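You operate a simulated robot arm through the tools that you are given. There is no shell and no other tool.

Carry out the task below with a simulated two-armed robot. There is one attempt and no reset: what you move stays moved.

TASK
Draw the tray in, swap its green spacer ring for the blue one, slide it out and press READY.
Fine: the green ring goes on the table; the green lamp must be lit.

It is judged by the outcome, as a careful person would: the job done as asked, and still so three seconds after it is handed in. It fails if anything else is knocked over, pushed out of place, dropped, spilled or broken.

THE ROBOT
Two 7-joint arms with fingered hands on one trunk that stands fixed in place. Base frame: the origin is at the foot of the trunk, x ahead of it, y to its left, z up. Readings come in m, rad, newtons and seconds.
The left shoulder is at [0.02, 0.208, 1.302], the right one opposite. Payload 5 kg a hand.
Tool frame (each hand has its own): the origin (TCP) lies between the finger pads and is the grasp point; the fingertips stand 0.048 m ahead of it; z points along the fingers, y is the line along which they close. Largest opening 0.16 m; the body of the gripper starts 0.056 m behind the TCP. The gripper is a hand of 4 fingers: y runs from the thumb to the fingers, the wrist lies at [-0.026, -0.142, -0.252] in the tool frame, and closing takes about 1.5 s.
Orientation is told as [roll, pitch, yaw] about the base's x, y, z axes, in that order, counted from this pose: with the fingers straight down and the wrist toward the robot, the tool's x, y and z point along [0, 1, 0], [1, 0, 0] and [0, 0, -1] of the base frame.

THE INTERFACE
- The arms move only by the tool nudge_tool. It takes "left_commands", "right_commands" or both (then of equal length, played together; a hand with none holds still); each is a list of rows, each an object of numbers (a shift or turn left out is 0, a gripper value left out holds the last): "dx", "dy", "dz": the shift along the base's x, y, z in units of 30 mm (1.0 is 30 mm); "wx", "wy", "wz": the turn, a rotation vector about the base's x, y, z in units of 8 degrees (1.0 is 8 degrees). In form: [{"dx": .., "dy": .., "dz": .., "wx": .., "wy": .., "wz": ..}, ...]. A call has 1 to 20 rows; each row shifts and turns the commanded pose from where the row before left it. "left_grip" and "right_grip" are, for a hand that has rows, the opening, from 0 (shut) to 1 (fully open), set as the call begins (left out, the last holds). A call with a number of a shift or a turn outside -1 to 1 is refused whole. Each row takes 0.2 s and may step no farther than 0.05 m and 0.15 rad from the row before; otherwise, or with a gripper value out of range, the whole call is refused. A pose out of reach is approached as far as the arm can. The call stops where the force on the tool passes 60 N (or 10 N more than at its start, if that is more) or the arm is blocked; 0.2 s more then pass. The fingers move at their own pace (about 0.108 m/s each) and stop on an object; they squeeze with about 33 N. The grip force told is the motor's: it shows also when the fingers shut on nothing. Time passes only in rows, and 0.2 s behind the last, so rows that do not move let the fingers close. It gives the time, the measured TCP pose, the force on the tool (base axes), the opening and the grip force at its end, in the units of the frame above (readings bear some noise), with the torque about the TCP (base axes, N m) and any sound that the robot's microphone picked up.
- Cameras (640 x 400 px; columns grow to the right, rows downward): "scene" is now at [0.0944, 0.0049, 1.486]; the picture's right is [0.07, -1.00, 0.00], its down [-0.63, -0.04, -0.77] and it looks along [0.77, 0.05, -0.63] (base axes); focal length 350 px, centre (320, 200). "left" rides on the left gripper at [-0.087, -0.133, -0.189] in its tool frame; the picture's right is [-0.83, -0.26, 0.49], its down [0.51, -0.71, 0.49] and it looks along [0.22, 0.66, 0.72] (tool axes); focal length 238 px, centre (320, 200). "right" rides on the right gripper at [0.087, -0.133, -0.189] in its tool frame; the picture's right is [-0.83, 0.26, -0.49], its down [-0.51, -0.71, 0.49] and it looks along [-0.22, 0.66, 0.72] (tool axes); focal length 238 px, centre (320, 200). There is no depth. A picture from a camera that has moved, and an enlarged one, comes with that camera's place and axes in the base frame and with its lens.
- get_image(camera): a new picture of that camera. No time passes.
- raise_lower(by): slides the trunk up (or, below 0, down) by that many m; the arms and the scene camera ride with it, the base frame stays. It gives what a move gives, with no picture.
- curl_fingers(index, middle, ring, thumb_bend, thumb_turn, hand): sets how far each is bent, from 0 (flat) to 1 (curled in); at 0.3 the hand is open as for a grip, at 0.7 the pads meet at the TCP. One left out holds its place. A second passes; each finger stops where it meets its share of the squeeze, and holds until it gets a number again. A gripper value or a shape takes the hand back. It gives what a move gives, with no picture; readings hold the bend of each and the force on the fingers (four entries, about 0 where the hand has none), thumb and palm. thumb_turn goes from beside the hand (0) to across from the fingers (1), as for a grip.
- hand_shape(shape, hand): the hand has 4 fingers and takes this shape, open, in about a second: jaw (thumb against the fingers, like two jaws); tri (thumb and two fingers); tip (a fingertip pinch); poke (one finger out to press); point (the index stretched); flat (the hand flat); cup (the hand cupped); fist (a fist). The gripper value then closes the fingers along that shape, each until it touches; the sizes above hold for jaw. It gives what a move gives, with no picture.
- head_to(pan, tilt): turns the head with the scene camera to pan (to the left, within 1.501 rad either way) and tilt (down, from -0.506 to 1.204), counted from straight ahead of the robot. It gives what a move gives.
- enlarge(camera, box): a new picture of the part [left, top, right, bottom] of that camera's present view, enlarged. No time passes.
- hand_in(): hands the job in; it is judged then, once.

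Places have to be worked out from the pictures, the camera data and where the tool is seen. Open the grippers and draw the arms clear of the work before you hand the job in, unless the task says otherwise.

The tools are called after ">>>" as a command line: name --argument value ..., lists and objects as JSON in quotes. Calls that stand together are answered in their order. nudge_tool: Moves the arms, as the interface text tells. Its arguments: {"type":"object","properties":{"left_commands":{"type":"array","items":{"type":"object","properties":{"dx":{"type":"number"},"dy":{"type":"number"},"dz":{"type":"number"},"wx":{"type":"number"},"wy":{"type":"number"},"wz":{"type":"number"}}}},"left_grip":{"type":"number"},"right_commands":{"type":"array","items":{"type":"object","properties":{"dx":{"type":"number"},"dy":{"type":"number"},"dz":{"type":"number"},"wx":{"type":"number"},"wy":{"type":"number"},"wz":{"type":"number"}}}},"right_grip":{"type":"number"}},"required":[]} The other tools are called the same way: raise_lower (by) slides the trunk up or down; hand_shape (shape, hand) gives the hand a shape; curl_fingers (index, middle, ring, thumb_bend, thumb_turn, hand) moves the fingers one by one; head_to (pan, tilt) turns the head that bears the scene camera; get_image (camera) takes a picture; enlarge (camera, box) takes an enlarged picture of a part of a camera's view; hand_in () hands the job in.

At the start:

```text
t: 0.0
left_eef_pos: [0.6839, 0.3626, 1.1536]
left_ee_rot: [-0.001, -0.002, 0.001]
left_ft_force: [-0.3, -0.2, -0.7]
left_ft_torque: [0.01, -0.01, 0.01]
left_width: 0.1594
left_gripper_force: 0.0
left_shape: jaw
left_bend: [0.3, 0.3, 0.3, 0.3, 0.98]
left_finger forces: [0.1, 0.0, 0.1, 0.0, 0.1, 0.0]
right_eef_pos: [0.5766, -0.167, 1.1851]
right_ee_rot: [0.0, -0.001, 0.001]
right_ft_force: [1.4, 0.1, 0.6]
right_ft_torque: [-0.04, 0.0, 0.02]
right_width: 0.1596
right_gripper_force: 0.1
right_shape: jaw
right_bend: [0.3, 0.3, 0.3, 0.3, 0.98]
right_finger forces: [0.0, 0.0, 0.0, 0.1, 0.0, 0.0]
trunk travel left (down, up): [-0.304, 0.386]
head pan, tilt: [0.066, 0.684]
```

scene: 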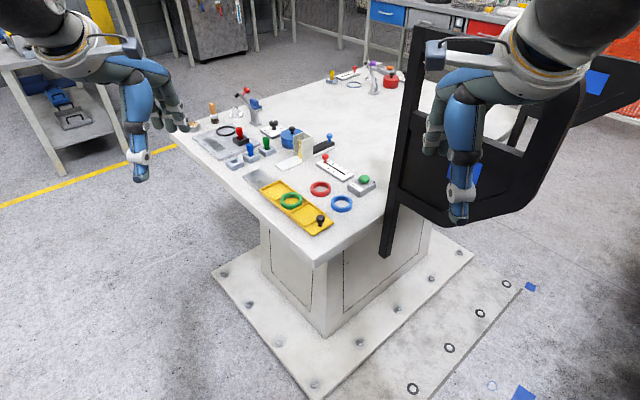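
right: 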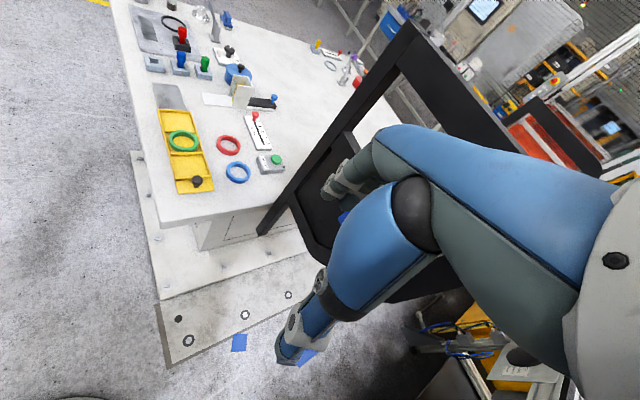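
left: 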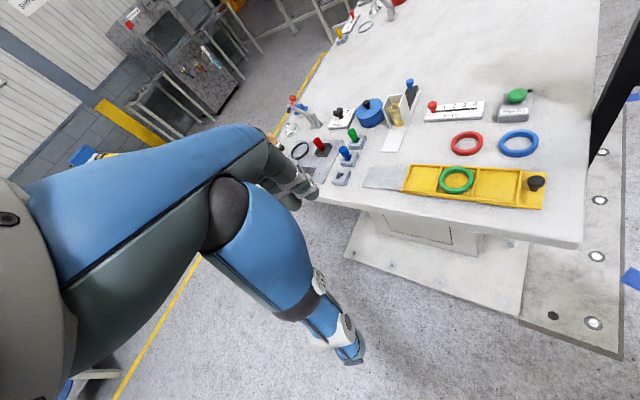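

I start by looking closely at the work area with the tray, rings and button before moving anything.

>>> enlarge --camera "scene" --box '[230, 140, 400, 246]'

>>> enlarge --camera "left" --box '[340, 60, 600, 222]'

>>> enlarge --camera "scene" --box '[170, 50, 410, 200]'

```text
3.76 times, centred on (315, 193) of scene
camera zoom: at [0.0944, 0.0049, 1.486], right [0.07, -1.0, 0.0], down [-0.63, -0.04, -0.77], along [0.77, 0.05, -0.63], focal length 1316 px, centre (339, 226)
```

zoom: 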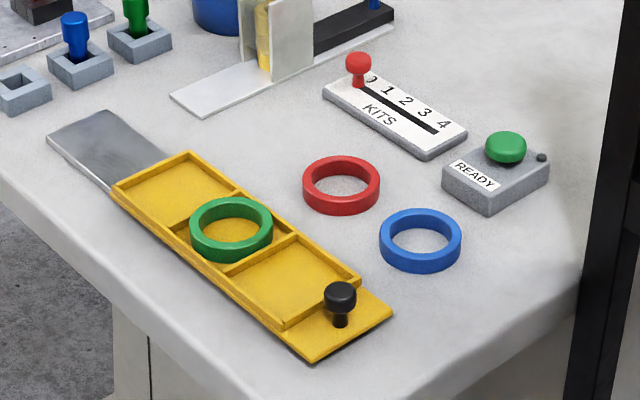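

```text
2.46 times, centred on (470, 141) of left
camera zoom: at [0.5503, 0.2757, 1.3421], right [-0.26, -0.83, -0.49], down [-0.71, 0.51, -0.49], along [0.66, 0.22, -0.72], focal length 587 px, centre (-49, 345)
```

zoom: 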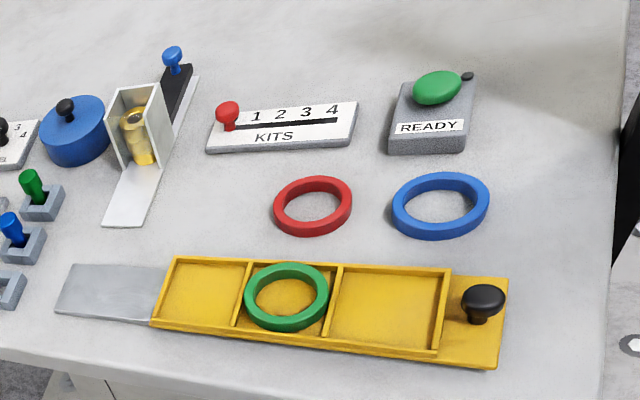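

```text
2.67 times, centred on (290, 125) of scene
camera zoom: at [0.0944, 0.0049, 1.486], right [0.07, -1.0, 0.0], down [-0.63, -0.04, -0.77], along [0.77, 0.05, -0.63], focal length 932 px, centre (400, 400)
```

zoom: 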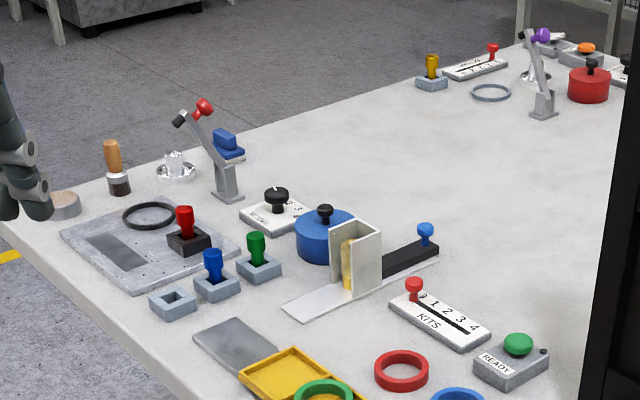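

The tray (yellow, black knob at its near end) lies on a grey plate running at about 45° in the base frame; rings at roughly green (0.83, 0.13), blue (0.84, -0.01), READY (0.93, -0.07), top ~0.88. I turn the head to see the black frame on the right and the table's near corner better.

>>> head_to --pan -0.35 --tilt 0.75

>>> get_image --camera "scene"

```text
t: 0.9
left_eef_pos: [0.6829, 0.3632, 1.1523]
left_ee_rot: [0.001, 0.0, -0.001]
left_ft_force: [0.6, -0.2, 0.3]
left_ft_torque: [-0.01, -0.03, 0.01]
left_width: 0.1595
left_gripper_force: 0.0
left_shape: jaw
left_bend: [0.3, 0.3, 0.3, 0.3, 0.98]
left_finger forces: [0.0, 0.1, 0.1, 0.0, 0.0, 0.1]
right_eef_pos: [0.5754, -0.168, 1.184]
right_ee_rot: [0.0, 0.001, 0.0]
right_ft_force: [0.1, 0.2, -0.6]
right_ft_torque: [-0.01, 0.02, -0.01]
right_width: 0.1598
right_gripper_force: 0.1
right_shape: jaw
right_bend: [0.3, 0.3, 0.3, 0.3, 0.98]
right_finger forces: [0.0, 0.1, 0.1, 0.0, 0.0, 0.1]
trunk travel left (down, up): [-0.304, 0.386]
head pan, tilt: [-0.351, 0.75]
```

```text
taken
camera scene: at [0.087, -0.0293, 1.4805], right [-0.34, -0.94, 0.0], down [-0.64, 0.23, -0.73], along [0.69, -0.25, -0.68], focal length 350 px, centre (320, 200)
```

scene: 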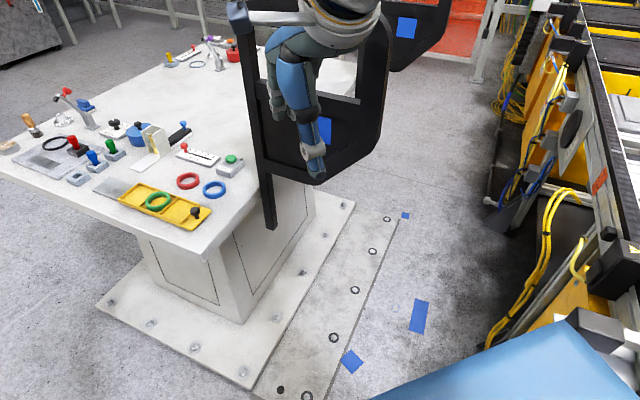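

The black panel seems to stand by the table's right edge near (0.8, -0.14). I look further right and higher to learn its shape so that the right arm stays clear of it.

>>> head_to --pan -0.5 --tilt 0.25

>>> get_image --camera "scene"

>>> get_image --camera "right"

```text
t: 1.8
left_eef_pos: [0.6835, 0.3622, 1.1543]
left_ee_rot: [0.0, 0.0, 0.0]
left_ft_force: [-0.1, -0.5, -0.2]
left_ft_torque: [0.0, -0.01, -0.03]
left_width: 0.1596
left_gripper_force: 0.1
left_shape: jaw
left_bend: [0.3, 0.3, 0.3, 0.3, 0.98]
left_finger forces: [0.0, 0.0, 0.0, 0.1, 0.1, 0.1]
right_eef_pos: [0.5749, -0.1673, 1.1841]
right_ee_rot: [0.0, 0.0, 0.0]
right_ft_force: [0.1, -0.2, 0.1]
right_ft_torque: [-0.02, 0.02, 0.05]
right_width: 0.1598
right_gripper_force: 0.0
right_shape: jaw
right_bend: [0.3, 0.3, 0.3, 0.3, 0.98]
right_finger forces: [0.0, 0.0, 0.1, 0.0, 0.1, 0.1]
trunk travel left (down, up): [-0.304, 0.386]
head pan, tilt: [-0.499, 0.25]
```

```text
taken
camera scene: at [0.0911, -0.0455, 1.5255], right [-0.48, -0.88, 0.0], down [-0.22, 0.12, -0.97], along [0.85, -0.46, -0.25], focal length 350 px, centre (320, 200)
```

scene: 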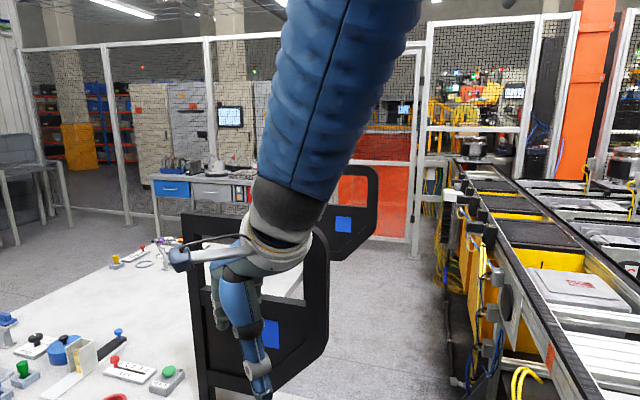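

```text
taken
camera right: at [0.442, -0.08, 1.3734], right [0.26, -0.83, 0.49], down [-0.71, -0.51, -0.49], along [0.66, -0.22, -0.72], focal length 238 px, centre (320, 200)
```

right: 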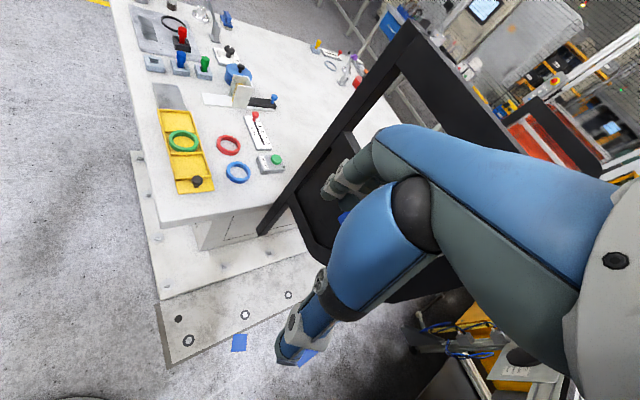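

The panels are end plates outside the table's right edge: the near post stands about (0.78, -0.12) up to z≈1.33, so the left arm is the safer one for all the work. I move the left hand lower and toward the middle for a closer view of tray and rail.

>>> nudge_tool --left_commands '[{"dy": -0.77, "dz": -0.35, "dx": -0.1}, {"dy": -0.77, "dz": -0.35, "dx": -0.1}, {"dy": -0.77, "dz": -0.35, "dx": -0.1}, {"dy": -0.77, "dz": -0.35, "dx": -0.1}, {"dy": -0.77, "dz": -0.35, "dx": -0.1}, {"dy": -0.77, "dz": -0.35, "dx": -0.1}]'

>>> get_image --camera "left"

>>> head_to --pan 0.05 --tilt 0.75

>>> get_image --camera "scene"

```text
t: 3.2
left_eef_pos: [0.6667, 0.225, 1.0899]
left_ee_rot: [0.002, 0.0, 0.0]
left_ft_force: [-0.5, -1.1, -0.3]
left_ft_torque: [0.05, 0.07, 0.0]
left_width: 0.1599
left_gripper_force: 0.1
left_shape: jaw
left_bend: [0.3, 0.3, 0.3, 0.3, 0.97]
left_finger forces: [0.1, 0.1, 0.0, 0.0, 0.0, 0.0]
right_eef_pos: [0.5769, -0.1679, 1.1829]
right_ee_rot: [0.002, 0.0, 0.0]
right_ft_force: [-0.2, -1.0, -0.4]
right_ft_torque: [0.09, 0.0, 0.0]
right_width: 0.1595
right_gripper_force: 0.0
right_shape: jaw
right_bend: [0.3, 0.3, 0.3, 0.3, 0.98]
right_finger forces: [0.0, 0.1, 0.0, 0.0, 0.0, 0.1]
trunk travel left (down, up): [-0.304, 0.386]
head pan, tilt: [-0.499, 0.25]
```

```text
taken
camera left: at [0.5321, 0.1373, 1.2789], right [-0.26, -0.83, -0.49], down [-0.71, 0.51, -0.49], along [0.66, 0.22, -0.72], focal length 238 px, centre (320, 200)
```

left: 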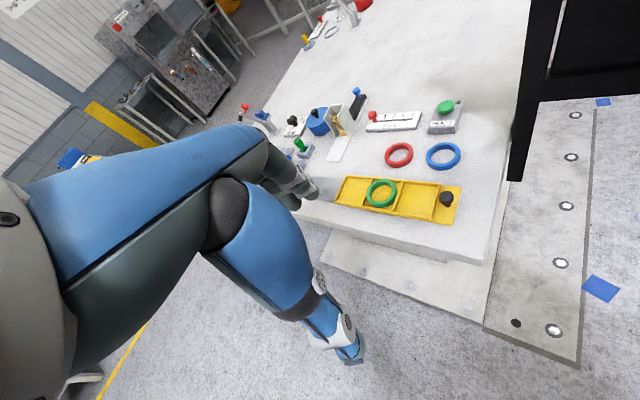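

```text
t: 4.2
left_eef_pos: [0.6658, 0.2253, 1.0898]
left_ee_rot: [0.0, 0.002, 0.0]
left_ft_force: [0.2, 0.2, 0.0]
left_ft_torque: [-0.03, -0.01, 0.01]
left_width: 0.1595
left_gripper_force: 0.1
left_shape: jaw
left_bend: [0.3, 0.3, 0.3, 0.3, 0.97]
left_finger forces: [0.0, 0.0, 0.0, 0.1, 0.0, 0.0]
right_eef_pos: [0.5759, -0.1676, 1.1851]
right_ee_rot: [0.001, 0.002, 0.0]
right_ft_force: [-0.7, 0.5, -0.6]
right_ft_torque: [0.01, 0.0, 0.02]
right_width: 0.1595
right_gripper_force: 0.1
right_shape: jaw
right_bend: [0.3, 0.3, 0.3, 0.3, 0.98]
right_finger forces: [0.1, 0.0, 0.0, 0.0, 0.1, 0.1]
trunk travel left (down, up): [-0.304, 0.386]
head pan, tilt: [0.051, 0.75]
```

```text
taken
camera scene: at [0.0919, 0.003, 1.4805], right [0.05, -1.0, 0.0], down [-0.68, -0.03, -0.73], along [0.73, 0.04, -0.68], focal length 350 px, centre (320, 200)
```

scene: 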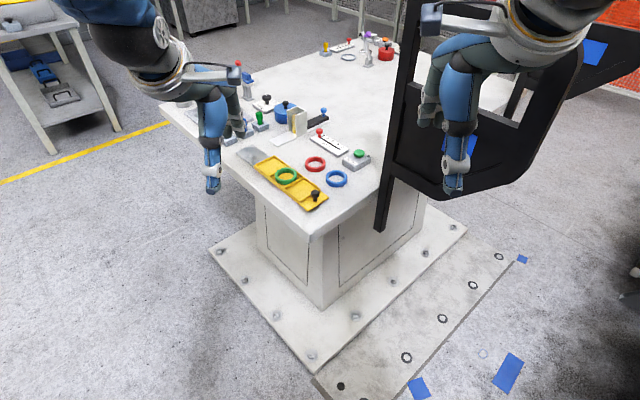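

The left camera has the tray in view now; I enlarge the tray's ends to see the rail and whether anything limits the travel, and the READY box for its lamp.

>>> enlarge --camera "left" --box '[320, 150, 480, 250]'

>>> enlarge --camera "left" --box '[360, 80, 480, 155]'

>>> enlarge --camera "scene" --box '[235, 145, 345, 215]'

>>> enlarge --camera "scene" --box '[300, 120, 380, 170]'

```text
4.00 times, centred on (400, 200) of left
camera zoom: at [0.5319, 0.1385, 1.2791], right [-0.26, -0.83, -0.49], down [-0.71, 0.51, -0.49], along [0.66, 0.22, -0.72], focal length 953 px, centre (0, 200)
```

zoom: 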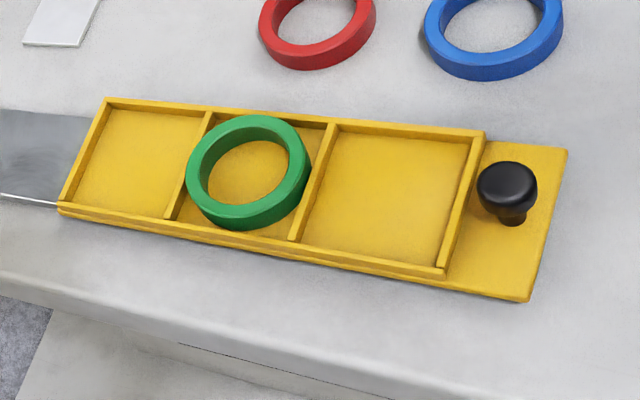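

```text
5.33 times, centred on (420, 118) of left
camera zoom: at [0.5319, 0.1385, 1.2791], right [-0.26, -0.83, -0.49], down [-0.71, 0.51, -0.49], along [0.66, 0.22, -0.72], focal length 1271 px, centre (-213, 640)
```

zoom: 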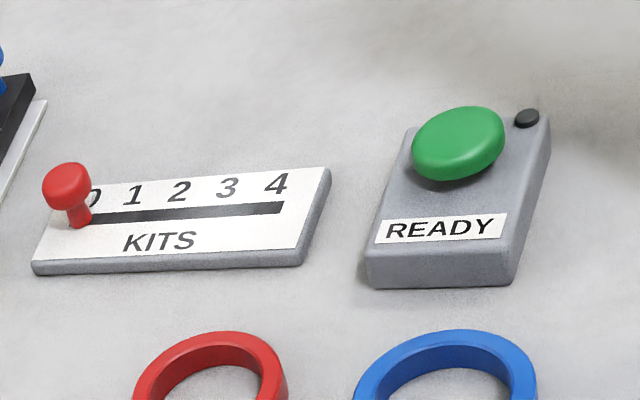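

```text
5.71 times, centred on (290, 180) of scene
camera zoom: at [0.0919, 0.003, 1.4805], right [0.05, -1.0, 0.0], down [-0.68, -0.03, -0.73], along [0.73, 0.04, -0.68], focal length 1998 px, centre (491, 314)
```

zoom: 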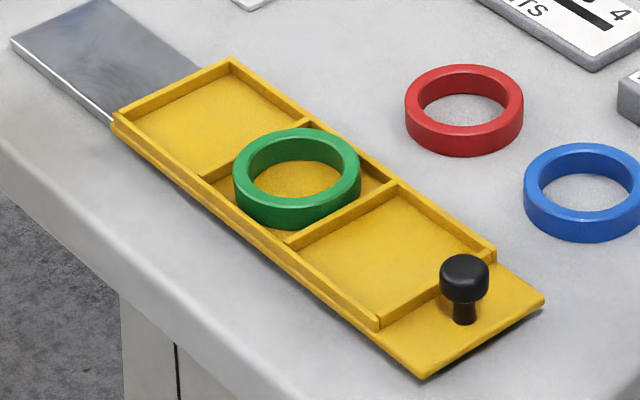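

```text
8.00 times, centred on (340, 145) of scene
camera zoom: at [0.0919, 0.003, 1.4805], right [0.05, -1.0, 0.0], down [-0.68, -0.03, -0.73], along [0.73, 0.04, -0.68], focal length 2797 px, centre (160, 640)
```

zoom: 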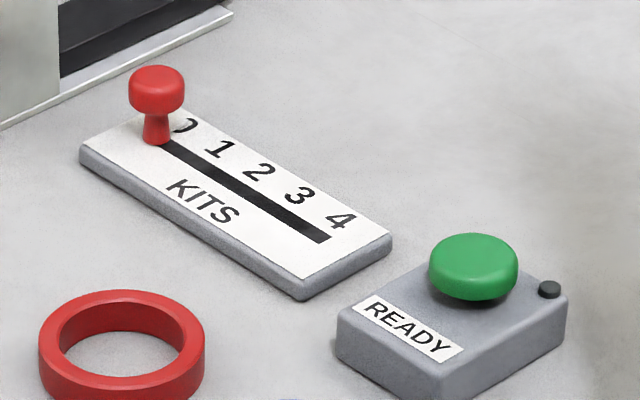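

Ring outer diameter ≈0.06 in a pocket ≈0.065, knob cap ≈(0.737, 0.049, 0.90), and the small black dot on the READY box is an unlit lamp. I try the fingertip pinch shape on the left hand in free air to see how slender it is.

>>> hand_shape --shape "tip" --hand "left"

>>> get_image --camera "left"

>>> enlarge --camera "scene" --box '[150, 40, 310, 210]'

```text
t: 5.1
left_eef_pos: [0.664, 0.2252, 1.0906]
left_ee_rot: [0.001, 0.001, -0.001]
left_ft_force: [0.6, 0.4, 0.5]
left_ft_torque: [0.01, 0.03, -0.03]
left_width: 0.1599
left_gripper_force: 0.1
left_shape: tip
left_bend: [0.3, 0.98, 0.99, 0.3, 0.97]
left_finger forces: [0.1, 0.0, 0.0, 0.1, 0.0, 0.0]
right_eef_pos: [0.5754, -0.1673, 1.1844]
right_ee_rot: [0.001, 0.0, 0.0]
right_ft_force: [0.5, 0.2, 0.3]
right_ft_torque: [0.02, -0.03, -0.04]
right_width: 0.1594
right_gripper_force: 0.1
right_shape: jaw
right_bend: [0.3, 0.3, 0.3, 0.3, 0.98]
right_finger forces: [0.0, 0.0, 0.0, 0.0, 0.0, 0.1]
trunk travel left (down, up): [-0.304, 0.386]
head pan, tilt: [0.051, 0.75]
```

```text
taken
camera left: at [0.5319, 0.1387, 1.279], right [-0.26, -0.83, -0.49], down [-0.71, 0.51, -0.49], along [0.66, 0.22, -0.72], focal length 238 px, centre (320, 200)
```

left: 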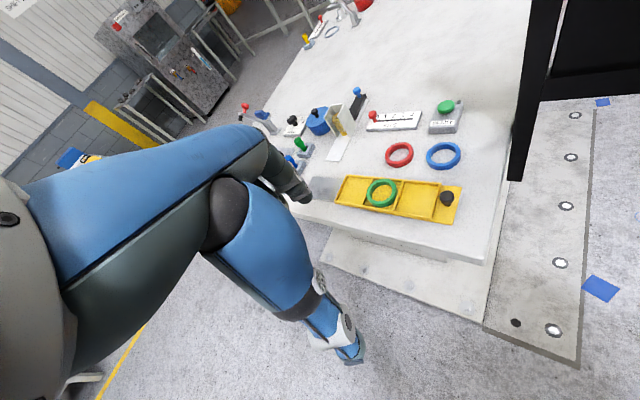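

```text
2.35 times, centred on (230, 125) of scene
camera zoom: at [0.0919, 0.0032, 1.4804], right [0.05, -1.0, 0.0], down [-0.68, -0.03, -0.73], along [0.73, 0.04, -0.68], focal length 823 px, centre (532, 376)
```

zoom: 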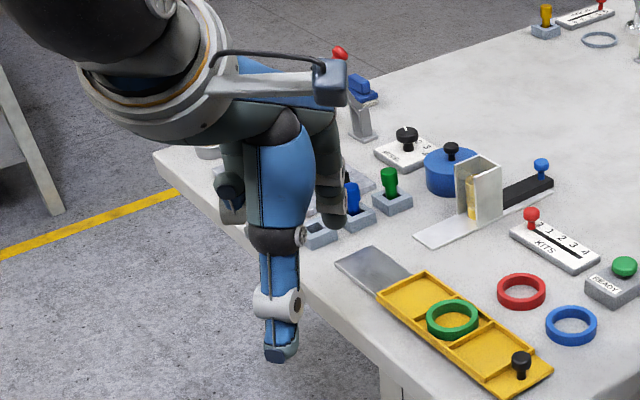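

Only index and thumb stay out in this shape. I close it on nothing to see where the tips meet relative to the TCP.

>>> nudge_tool --left_commands '[{"dz": 0}, {"dz": 0}, {"dz": 0}, {"dz": 0}, {"dz": 0}, {"dz": 0}, {"dz": 0}, {"dz": 0}]' --left_grip 0

>>> get_image --camera "left"

>>> enlarge --camera "scene" --box '[150, 40, 310, 210]'

>>> get_image --camera "right"

```text
t: 6.9
left_eef_pos: [0.6638, 0.2264, 1.0904]
left_ee_rot: [0.0, 0.0, 0.001]
left_ft_force: [0.5, -0.5, -0.7]
left_ft_torque: [0.01, 0.01, 0.01]
left_width: 0.0002
left_gripper_force: 33.0
left_shape: tip
left_bend: [0.7, 1.0, 1.0, 0.62, 1.0]
left_finger forces: [0.0, 0.0, 0.0, 0.1, 0.0, 0.0]
right_eef_pos: [0.5753, -0.1663, 1.1842]
right_ee_rot: [0.0, 0.0, -0.001]
right_ft_force: [-0.5, 0.3, -0.3]
right_ft_torque: [0.01, 0.0, 0.02]
right_width: 0.1595
right_gripper_force: 0.0
right_shape: jaw
right_bend: [0.3, 0.3, 0.3, 0.3, 0.98]
right_finger forces: [0.0, 0.0, 0.0, 0.0, 0.1, 0.0]
trunk travel left (down, up): [-0.304, 0.386]
head pan, tilt: [0.051, 0.75]
```

```text
taken
camera left: at [0.5318, 0.1385, 1.279], right [-0.26, -0.83, -0.49], down [-0.71, 0.51, -0.49], along [0.66, 0.22, -0.72], focal length 238 px, centre (320, 200)
```

left: 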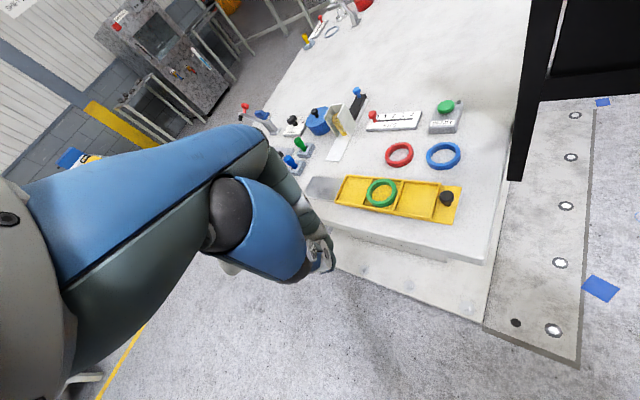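

```text
2.35 times, centred on (230, 125) of scene
camera zoom: at [0.0919, 0.0032, 1.4804], right [0.05, -1.0, 0.0], down [-0.68, -0.03, -0.73], along [0.73, 0.04, -0.68], focal length 823 px, centre (532, 376)
```

zoom: 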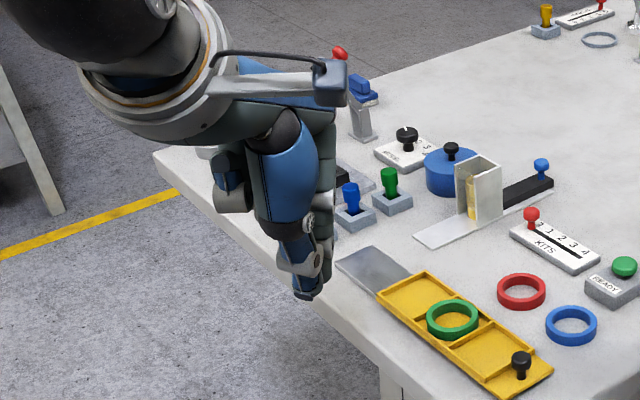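

```text
taken
camera right: at [0.442, -0.0801, 1.3734], right [0.26, -0.83, 0.49], down [-0.71, -0.51, -0.49], along [0.66, -0.22, -0.72], focal length 238 px, centre (320, 200)
```

right: 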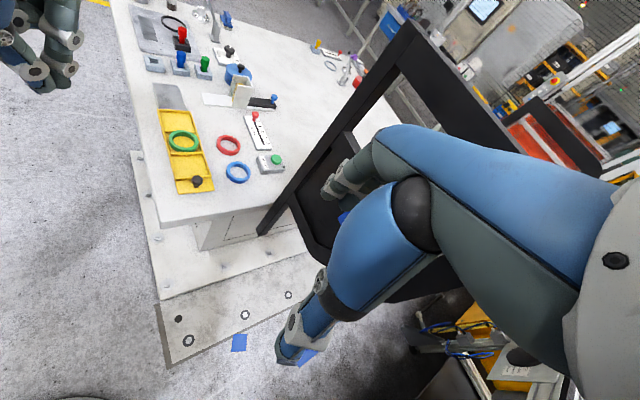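

The right camera gives a fixed second view of the area. I zoom in hard on the green ring and its pocket to see how it sits against the pocket walls.

>>> enlarge --camera "left" --box '[360, 170, 410, 215]'

>>> enlarge --camera "scene" --box '[265, 160, 310, 195]'

>>> enlarge --camera "right" --box '[145, 75, 255, 200]'

>>> enlarge --camera "scene" --box '[300, 150, 360, 195]'

```text
8.89 times, centred on (385, 192) of left
camera zoom: at [0.5318, 0.1385, 1.279], right [-0.26, -0.83, -0.49], down [-0.71, 0.51, -0.49], along [0.66, 0.22, -0.72], focal length 2119 px, centre (-258, 267)
```

zoom: 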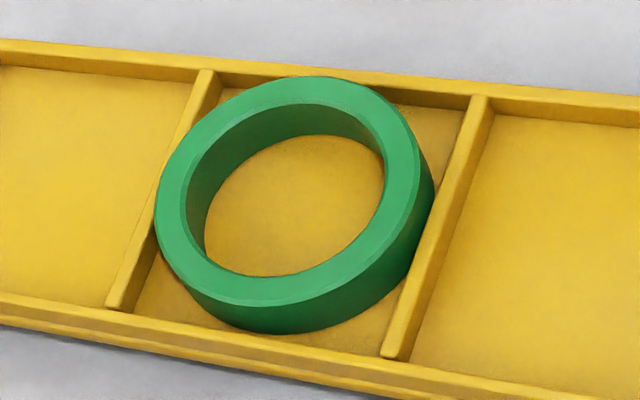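

```text
11.43 times, centred on (288, 178) of scene
camera zoom: at [0.0919, 0.0032, 1.4804], right [0.05, -1.0, 0.0], down [-0.68, -0.03, -0.73], along [0.73, 0.04, -0.68], focal length 3996 px, centre (691, 457)
```

zoom: 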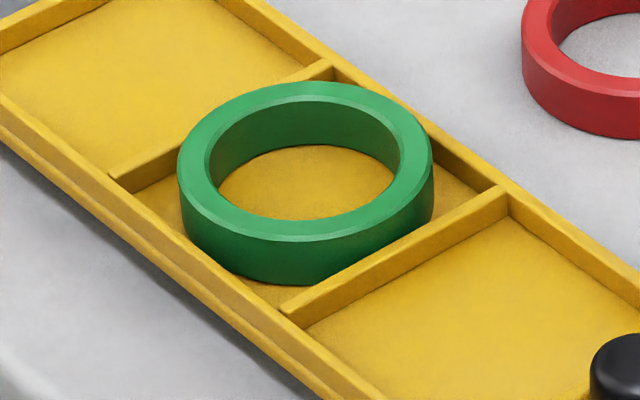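

```text
3.20 times, centred on (200, 138) of right
camera zoom: at [0.442, -0.0801, 1.3734], right [0.26, -0.83, 0.49], down [-0.71, -0.51, -0.49], along [0.66, -0.22, -0.72], focal length 763 px, centre (704, 400)
```

zoom: 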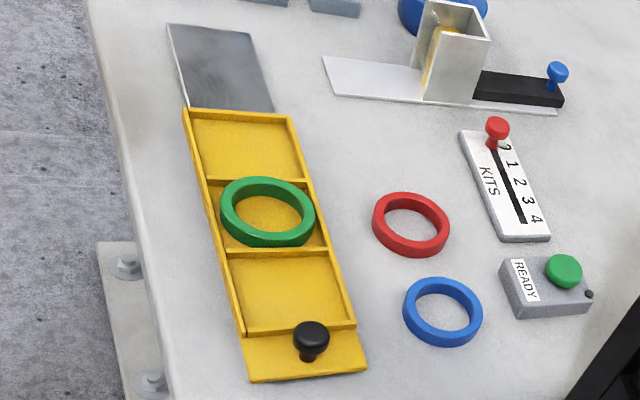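

```text
8.89 times, centred on (330, 172) of scene
camera zoom: at [0.0919, 0.0032, 1.4804], right [0.05, -1.0, 0.0], down [-0.68, -0.03, -0.73], along [0.73, 0.04, -0.68], focal length 3108 px, centre (231, 444)
```

zoom: 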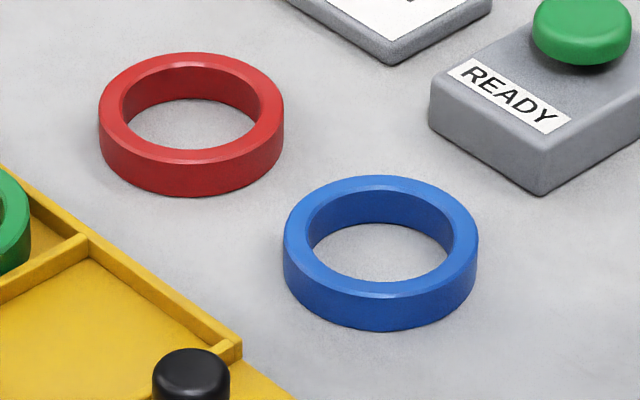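

Now it is clear: the ring (OD 0.060, ID 0.046, ~15 mm high) lies on the tray floor inside the ~0.063 pocket, standing well above low walls. I bring the left hand over the knob at about (0.741, 0.048), yawed -45° so the pinch closes across the tray, still ~12 cm above it.

>>> nudge_tool --left_commands '[{"dx": 0.32, "dy": -0.744, "dz": -0.25, "wz": -0.703}, {"dx": 0.32, "dy": -0.744, "dz": -0.25, "wz": -0.703}, {"dx": 0.32, "dy": -0.744, "dz": -0.25, "wz": -0.703}, {"dx": 0.32, "dy": -0.744, "dz": -0.25, "wz": -0.703}, {"dx": 0.32, "dy": -0.744, "dz": -0.25, "wz": -0.703}, {"dx": 0.32, "dy": -0.744, "dz": -0.25, "wz": -0.703}, {"dx": 0.32, "dy": -0.744, "dz": -0.25, "wz": -0.703}, {"dx": 0.32, "dy": -0.744, "dz": -0.25, "wz": -0.703}]' --left_grip 0.5

>>> get_image --camera "left"

>>> get_image --camera "scene"

>>> get_image --camera "right"

```text
t: 8.7
left_eef_pos: [0.7412, 0.0468, 1.0277]
left_ee_rot: [-0.001, 0.003, -0.784]
left_ft_force: [0.7, 0.1, 0.8]
left_ft_torque: [-0.01, 0.11, -0.04]
left_width: 0.0795
left_gripper_force: 0.0
left_shape: tip
left_bend: [0.73, 0.98, 0.99, 0.7, 1.0]
left_finger forces: [0.0, 0.0, 0.0, 0.1, 0.0, 0.1]
right_eef_pos: [0.5766, -0.1683, 1.1847]
right_ee_rot: [0.001, 0.001, 0.001]
right_ft_force: [1.2, 0.3, -0.9]
right_ft_torque: [0.04, 0.06, 0.03]
right_width: 0.1597
right_gripper_force: 0.2
right_shape: jaw
right_bend: [0.3, 0.3, 0.3, 0.3, 0.98]
right_finger forces: [0.0, 0.0, 0.0, 0.0, 0.0, 0.0]
trunk travel left (down, up): [-0.304, 0.386]
head pan, tilt: [0.051, 0.75]
```

```text
taken
camera left: at [0.5861, 0.0786, 1.2171], right [-0.77, -0.41, -0.49], down [-0.15, 0.86, -0.49], along [0.62, -0.31, -0.72], focal length 238 px, centre (320, 200)
```

left: 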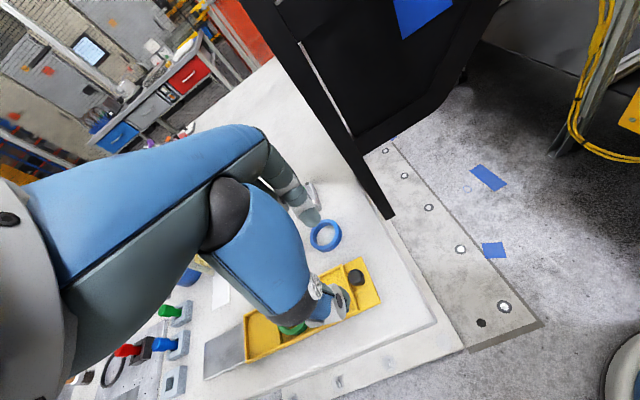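

```text
taken
camera scene: at [0.0931, 0.0033, 1.4803], right [0.05, -1.0, 0.0], down [-0.68, -0.03, -0.73], along [0.73, 0.04, -0.68], focal length 350 px, centre (320, 200)
```

scene: 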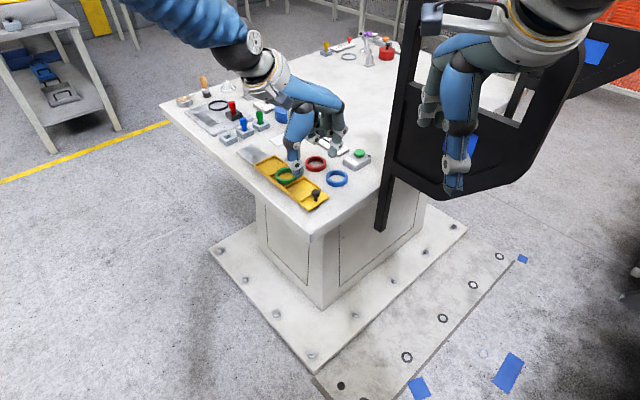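

```text
taken
camera right: at [0.4432, -0.0799, 1.3729], right [0.26, -0.83, 0.49], down [-0.71, -0.51, -0.49], along [0.66, -0.22, -0.72], focal length 238 px, centre (320, 200)
```

right: 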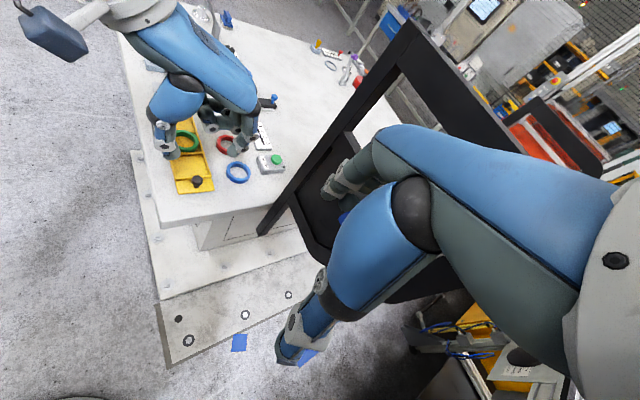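

The hand is above the knob and both side cameras see it. I zoom in to measure the knob against the fingertips before descending.

>>> enlarge --camera "left" --box '[230, 190, 410, 360]'

>>> enlarge --camera "scene" --box '[240, 90, 380, 220]'

>>> enlarge --camera "right" --box '[130, 60, 300, 210]'

```text
2.35 times, centred on (320, 275) of left
camera zoom: at [0.5861, 0.0786, 1.2171], right [-0.77, -0.41, -0.49], down [-0.15, 0.86, -0.49], along [0.62, -0.31, -0.72], focal length 561 px, centre (320, 24)
```

zoom: 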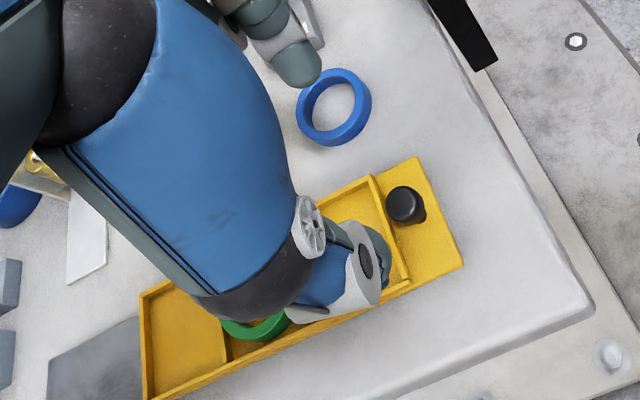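

```text
3.08 times, centred on (310, 155) of scene
camera zoom: at [0.0931, 0.0033, 1.4803], right [0.05, -1.0, 0.0], down [-0.68, -0.03, -0.73], along [0.73, 0.04, -0.68], focal length 1076 px, centre (351, 338)
```

zoom: 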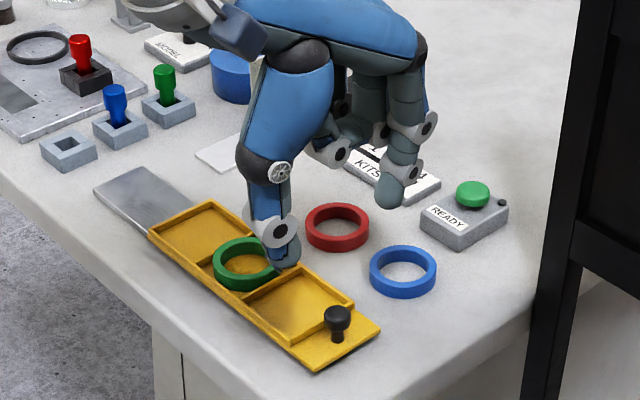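

```text
2.67 times, centred on (215, 135) of right
camera zoom: at [0.4432, -0.0799, 1.3729], right [0.26, -0.83, 0.49], down [-0.71, -0.51, -0.49], along [0.66, -0.22, -0.72], focal length 636 px, centre (600, 373)
```

zoom: 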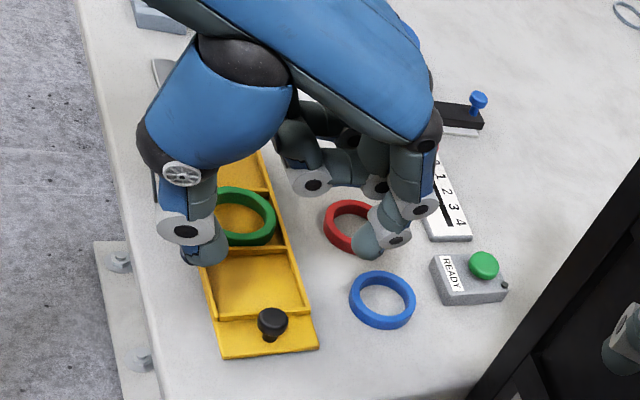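

The hand camera puts the knob at (0.740, 0.047), right under the TCP. I descend to z≈0.945 with the pinch narrowed to ~4 cm, then check.

>>> nudge_tool --left_commands '[{"dz": -0.7}, {"dz": -0.7}, {"dz": -0.7}, {"dz": -0.65}]' --left_grip 0.25

>>> enlarge --camera "left" --box '[230, 190, 410, 360]'

>>> enlarge --camera "scene" --box '[240, 90, 380, 220]'

>>> enlarge --camera "right" --box '[130, 60, 300, 210]'

```text
t: 9.7
left_eef_pos: [0.743, 0.047, 0.9468]
left_ee_rot: [0.0, 0.0, -0.783]
left_ft_force: [1.1, -0.2, 1.6]
left_ft_torque: [0.0, 0.09, 0.0]
left_width: 0.0404
left_gripper_force: 0.0
left_shape: tip
left_bend: [0.73, 0.98, 0.99, 0.74, 1.0]
left_finger forces: [0.0, 0.1, 0.0, 0.0, 0.0, 0.1]
right_eef_pos: [0.5761, -0.1674, 1.1832]
right_ee_rot: [-0.001, 0.001, -0.002]
right_ft_force: [0.7, -0.3, -0.1]
right_ft_torque: [0.01, 0.03, 0.0]
right_width: 0.1597
right_gripper_force: 0.0
right_shape: jaw
right_bend: [0.3, 0.3, 0.3, 0.3, 0.98]
right_finger forces: [0.1, 0.0, 0.0, 0.0, 0.1, 0.0]
trunk travel left (down, up): [-0.304, 0.386]
head pan, tilt: [0.051, 0.75]
```

```text
2.35 times, centred on (320, 275) of left
camera zoom: at [0.5878, 0.0795, 1.1361], right [-0.77, -0.41, -0.49], down [-0.14, 0.86, -0.49], along [0.62, -0.31, -0.72], focal length 561 px, centre (320, 24)
```

zoom: 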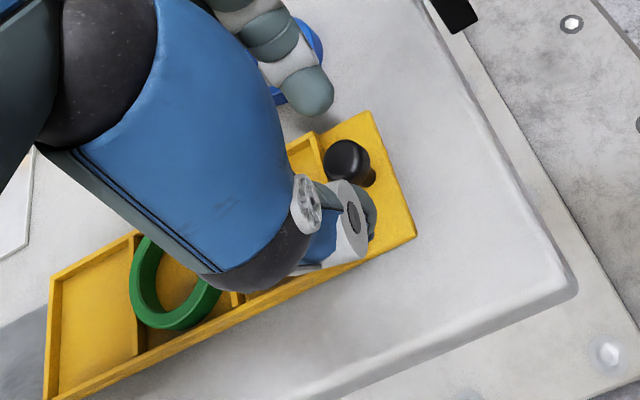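

```text
3.08 times, centred on (310, 155) of scene
camera zoom: at [0.0928, 0.0035, 1.4803], right [0.05, -1.0, 0.0], down [-0.68, -0.03, -0.73], along [0.73, 0.04, -0.68], focal length 1076 px, centre (351, 338)
```

zoom: 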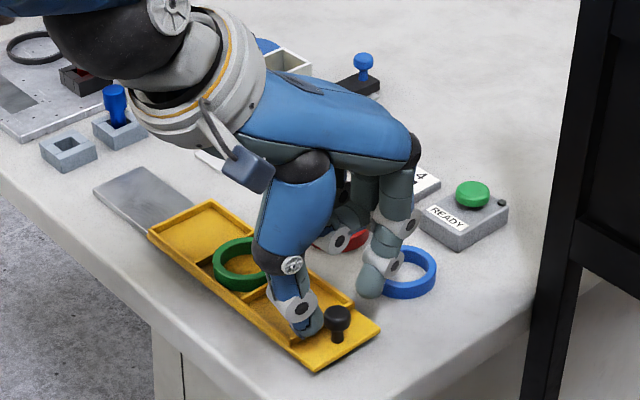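

```text
2.67 times, centred on (215, 135) of right
camera zoom: at [0.4429, -0.0798, 1.3731], right [0.26, -0.83, 0.49], down [-0.71, -0.51, -0.49], along [0.66, -0.22, -0.72], focal length 636 px, centre (600, 373)
```

zoom: 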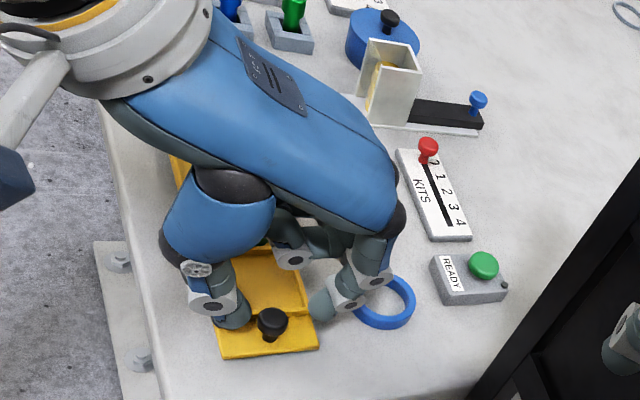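

The knob lies between index and thumb tips. I descend 22 mm more and then close on the knob.

>>> nudge_tool --left_commands '[{"dz": -0.37}, {"dz": -0.36}, {"dz": 0}]'

>>> enlarge --camera "right" --box '[160, 130, 240, 205]'

>>> enlarge --camera "scene" --box '[280, 150, 370, 220]'

```text
t: 10.5
left_eef_pos: [0.7431, 0.0471, 0.9261]
left_ee_rot: [-0.001, 0.001, -0.785]
left_ft_force: [-0.3, -0.1, 2.3]
left_ft_torque: [0.01, 0.07, 0.0]
left_width: 0.0405
left_gripper_force: 0.0
left_shape: tip
left_bend: [0.73, 0.98, 0.99, 0.74, 1.0]
left_finger forces: [0.0, 0.0, 0.0, 0.1, 1.9, 0.0]
right_eef_pos: [0.5755, -0.1687, 1.1834]
right_ee_rot: [-0.001, 0.002, 0.0]
right_ft_force: [0.3, 0.1, 0.0]
right_ft_torque: [0.02, 0.01, 0.06]
right_width: 0.1597
right_gripper_force: 0.0
right_shape: jaw
right_bend: [0.3, 0.3, 0.3, 0.3, 0.98]
right_finger forces: [0.1, 0.0, 0.0, 0.0, 0.0, 0.0]
trunk travel left (down, up): [-0.304, 0.386]
head pan, tilt: [0.051, 0.75]
```

```text
5.33 times, centred on (200, 168) of right
camera zoom: at [0.4422, -0.0801, 1.3734], right [0.26, -0.83, 0.49], down [-0.71, -0.51, -0.49], along [0.66, -0.22, -0.72], focal length 1271 px, centre (960, 373)
```

zoom: 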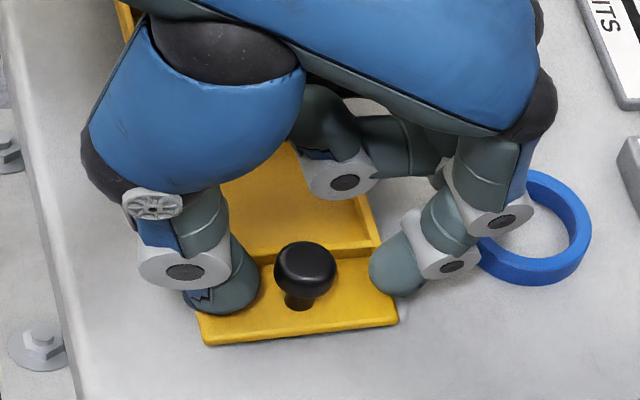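

```text
5.71 times, centred on (325, 185) of scene
camera zoom: at [0.0921, 0.0032, 1.4804], right [0.05, -1.0, 0.0], down [-0.68, -0.03, -0.73], along [0.73, 0.04, -0.68], focal length 1998 px, centre (291, 286)
```

zoom: 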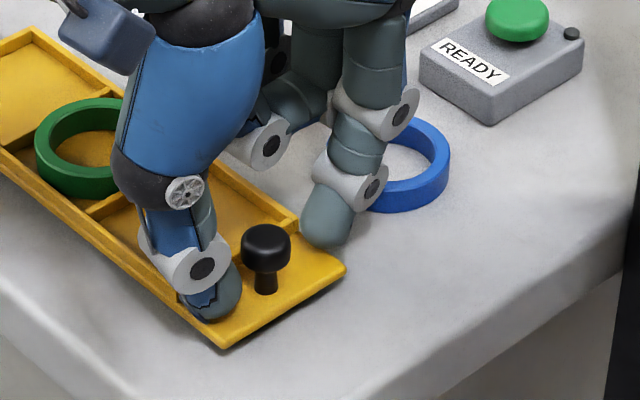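

The thumb reads about 2 N: its tip just touches the tray surface. I raise 6 mm and close on the knob.

>>> nudge_tool --left_commands '[{"dz": 0.2}]'

>>> nudge_tool --left_commands '[{"dz": 0}, {"dz": 0}, {"dz": 0}, {"dz": 0}, {"dz": 0}, {"dz": 0}]' --left_grip 0

>>> enlarge --camera "right" --box '[160, 130, 240, 205]'

>>> enlarge --camera "scene" --box '[280, 150, 370, 220]'

```text
t: 10.9
left_eef_pos: [0.7426, 0.0451, 0.9319]
left_ee_rot: [0.0, -0.001, -0.783]
left_ft_force: [0.0, -0.2, -0.1]
left_ft_torque: [0.01, -0.04, 0.03]
left_width: 0.0408
left_gripper_force: 0.0
left_shape: tip
left_bend: [0.73, 0.98, 0.99, 0.74, 1.0]
left_finger forces: [0.1, 0.1, 0.0, 0.0, 0.0, 0.0]
right_eef_pos: [0.5755, -0.167, 1.1842]
right_ee_rot: [0.001, 0.0, -0.001]
right_ft_force: [-0.7, 0.0, -0.2]
right_ft_torque: [0.03, -0.01, -0.01]
right_width: 0.1597
right_gripper_force: 0.0
right_shape: jaw
right_bend: [0.3, 0.3, 0.3, 0.3, 0.98]
right_finger forces: [0.0, 0.1, 0.1, 0.0, 0.1, 0.0]
trunk travel left (down, up): [-0.304, 0.386]
head pan, tilt: [0.051, 0.75]
```

```text
t: 12.3
left_eef_pos: [0.7442, 0.0463, 0.9319]
left_ee_rot: [0.0, 0.0, -0.784]
left_ft_force: [0.1, -0.1, -2.0]
left_ft_torque: [-0.02, -0.03, 0.0]
left_width: 0.016
left_gripper_force: 33.0
left_shape: tip
left_bend: [0.69, 1.0, 1.0, 0.74, 1.0]
left_finger forces: [28.3, 0.0, 0.1, 0.0, 28.2, 0.0]
right_eef_pos: [0.5767, -0.1667, 1.1828]
right_ee_rot: [0.0, 0.0, 0.0]
right_ft_force: [-0.8, -0.4, 0.7]
right_ft_torque: [-0.03, 0.01, -0.01]
right_width: 0.1597
right_gripper_force: 0.1
right_shape: jaw
right_bend: [0.3, 0.3, 0.3, 0.3, 0.98]
right_finger forces: [0.1, 0.1, 0.0, 0.1, 0.0, 0.0]
trunk travel left (down, up): [-0.304, 0.386]
head pan, tilt: [0.051, 0.75]
```

```text
5.33 times, centred on (200, 168) of right
camera zoom: at [0.4423, -0.0801, 1.3733], right [0.26, -0.83, 0.49], down [-0.71, -0.51, -0.49], along [0.66, -0.22, -0.72], focal length 1271 px, centre (960, 373)
```

zoom: 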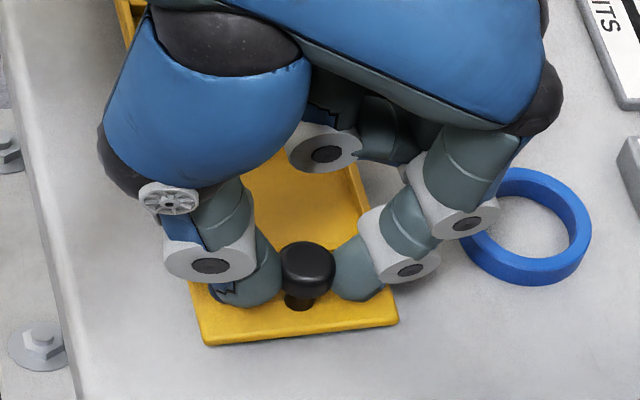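

```text
5.71 times, centred on (325, 185) of scene
camera zoom: at [0.0922, 0.0033, 1.4804], right [0.05, -1.0, 0.0], down [-0.68, -0.03, -0.73], along [0.73, 0.04, -0.68], focal length 1998 px, centre (291, 286)
```

zoom: 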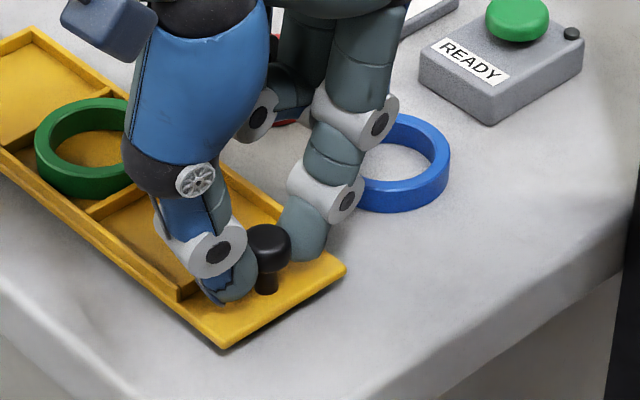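

The knob is gripped (28 N each side). I test gently: a 1 cm pull along the tray's axis toward me, watching force.

>>> nudge_tool --left_commands '[{"dx": -0.08, "dy": -0.08}, {"dx": -0.08, "dy": -0.08}, {"dx": -0.08, "dy": -0.08}, {"dx": 0}]'

>>> enlarge --camera "right" --box '[145, 75, 255, 200]'

```text
t: 13.3
left_eef_pos: [0.7354, 0.0412, 0.9309]
left_ee_rot: [-0.002, 0.002, -0.784]
left_ft_force: [9.6, 11.3, -7.6]
left_ft_torque: [0.22, -0.38, 0.0]
left_width: 0.0144
left_gripper_force: 32.8
left_shape: tip
left_bend: [0.7, 1.0, 1.0, 0.74, 1.0]
left_finger forces: [21.6, 0.0, 0.1, 0.1, 27.7, 0.1]
right_eef_pos: [0.5773, -0.1663, 1.1826]
right_ee_rot: [0.0, 0.002, -0.001]
right_ft_force: [0.2, 0.3, -0.1]
right_ft_torque: [-0.04, 0.01, 0.0]
right_width: 0.1597
right_gripper_force: 0.0
right_shape: jaw
right_bend: [0.3, 0.3, 0.3, 0.3, 0.98]
right_finger forces: [0.0, 0.1, 0.0, 0.0, 0.1, 0.1]
trunk travel left (down, up): [-0.304, 0.386]
head pan, tilt: [0.051, 0.75]
```

```text
3.20 times, centred on (200, 138) of right
camera zoom: at [0.4433, -0.0787, 1.373], right [0.26, -0.83, 0.49], down [-0.71, -0.51, -0.49], along [0.66, -0.22, -0.72], focal length 763 px, centre (704, 400)
```

zoom: 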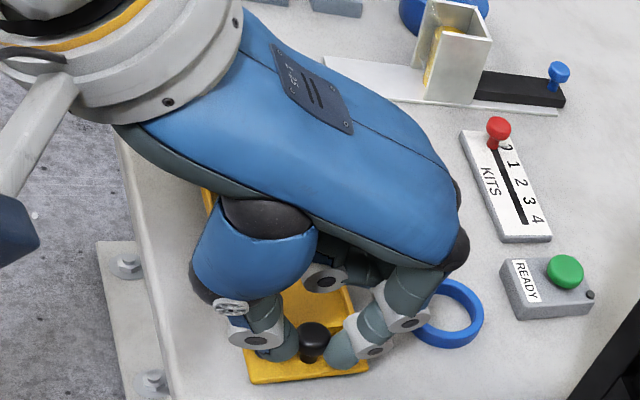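

The force climbs to ~15 N and the tray has not budged: that way is a stop. I go back and test the other way along the axis (toward the bare part of the plate).

>>> nudge_tool --left_commands '[{"dx": 0.12, "dy": 0.12}, {"dx": 0.12, "dy": 0.12}, {"dx": 0}]'

>>> nudge_tool --left_commands '[{"dx": 0.1, "dy": 0.1}, {"dx": 0.1, "dy": 0.1}, {"dx": 0.1, "dy": 0.1}, {"dx": 0}]'

>>> enlarge --camera "right" --box '[145, 75, 255, 200]'

```text
t: 14.1
left_eef_pos: [0.7412, 0.0449, 0.9299]
left_ee_rot: [-0.002, 0.003, -0.787]
left_ft_force: [-5.4, 4.2, -5.5]
left_ft_torque: [0.06, 0.17, 0.05]
left_width: 0.0148
left_gripper_force: 32.7
left_shape: tip
left_bend: [0.7, 1.0, 1.0, 0.74, 1.0]
left_finger forces: [27.1, 0.1, 0.1, 0.0, 33.2, 0.0]
right_eef_pos: [0.5747, -0.1671, 1.1833]
right_ee_rot: [0.0, -0.002, 0.001]
right_ft_force: [0.8, 0.4, 0.5]
right_ft_torque: [-0.01, -0.01, -0.05]
right_width: 0.1593
right_gripper_force: 0.2
right_shape: jaw
right_bend: [0.3, 0.3, 0.3, 0.3, 0.98]
right_finger forces: [0.0, 0.0, 0.1, 0.0, 0.0, 0.0]
trunk travel left (down, up): [-0.304, 0.386]
head pan, tilt: [0.051, 0.75]
```

```text
t: 15.1
left_eef_pos: [0.7504, 0.0548, 0.9317]
left_ee_rot: [0.001, 0.002, -0.784]
left_ft_force: [-2.4, 3.1, -8.1]
left_ft_torque: [-0.03, 0.09, -0.02]
left_width: 0.0149
left_gripper_force: 32.7
left_shape: tip
left_bend: [0.7, 1.0, 1.0, 0.74, 1.0]
left_finger forces: [27.5, 0.0, 0.0, 0.0, 31.0, 0.0]
right_eef_pos: [0.5763, -0.1677, 1.1832]
right_ee_rot: [0.001, 0.0, 0.0]
right_ft_force: [-0.2, -0.1, -0.3]
right_ft_torque: [-0.01, -0.01, 0.03]
right_width: 0.1595
right_gripper_force: 0.0
right_shape: jaw
right_bend: [0.3, 0.3, 0.3, 0.3, 0.98]
right_finger forces: [0.0, 0.1, 0.0, 0.1, 0.0, 0.0]
trunk travel left (down, up): [-0.304, 0.386]
head pan, tilt: [0.051, 0.75]
```

```text
3.20 times, centred on (200, 138) of right
camera zoom: at [0.4425, -0.0801, 1.3732], right [0.26, -0.83, 0.49], down [-0.71, -0.51, -0.49], along [0.66, -0.22, -0.72], focal length 763 px, centre (704, 400)
```

zoom: 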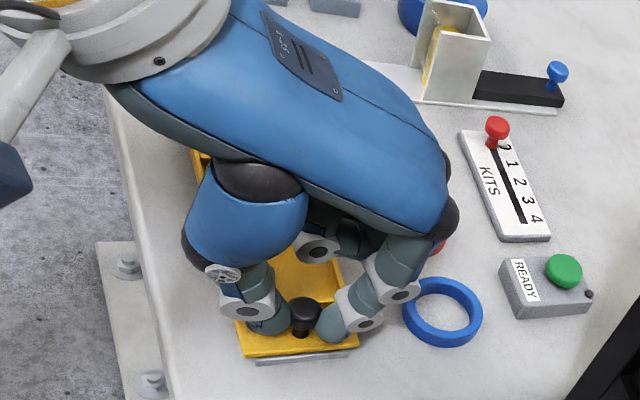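

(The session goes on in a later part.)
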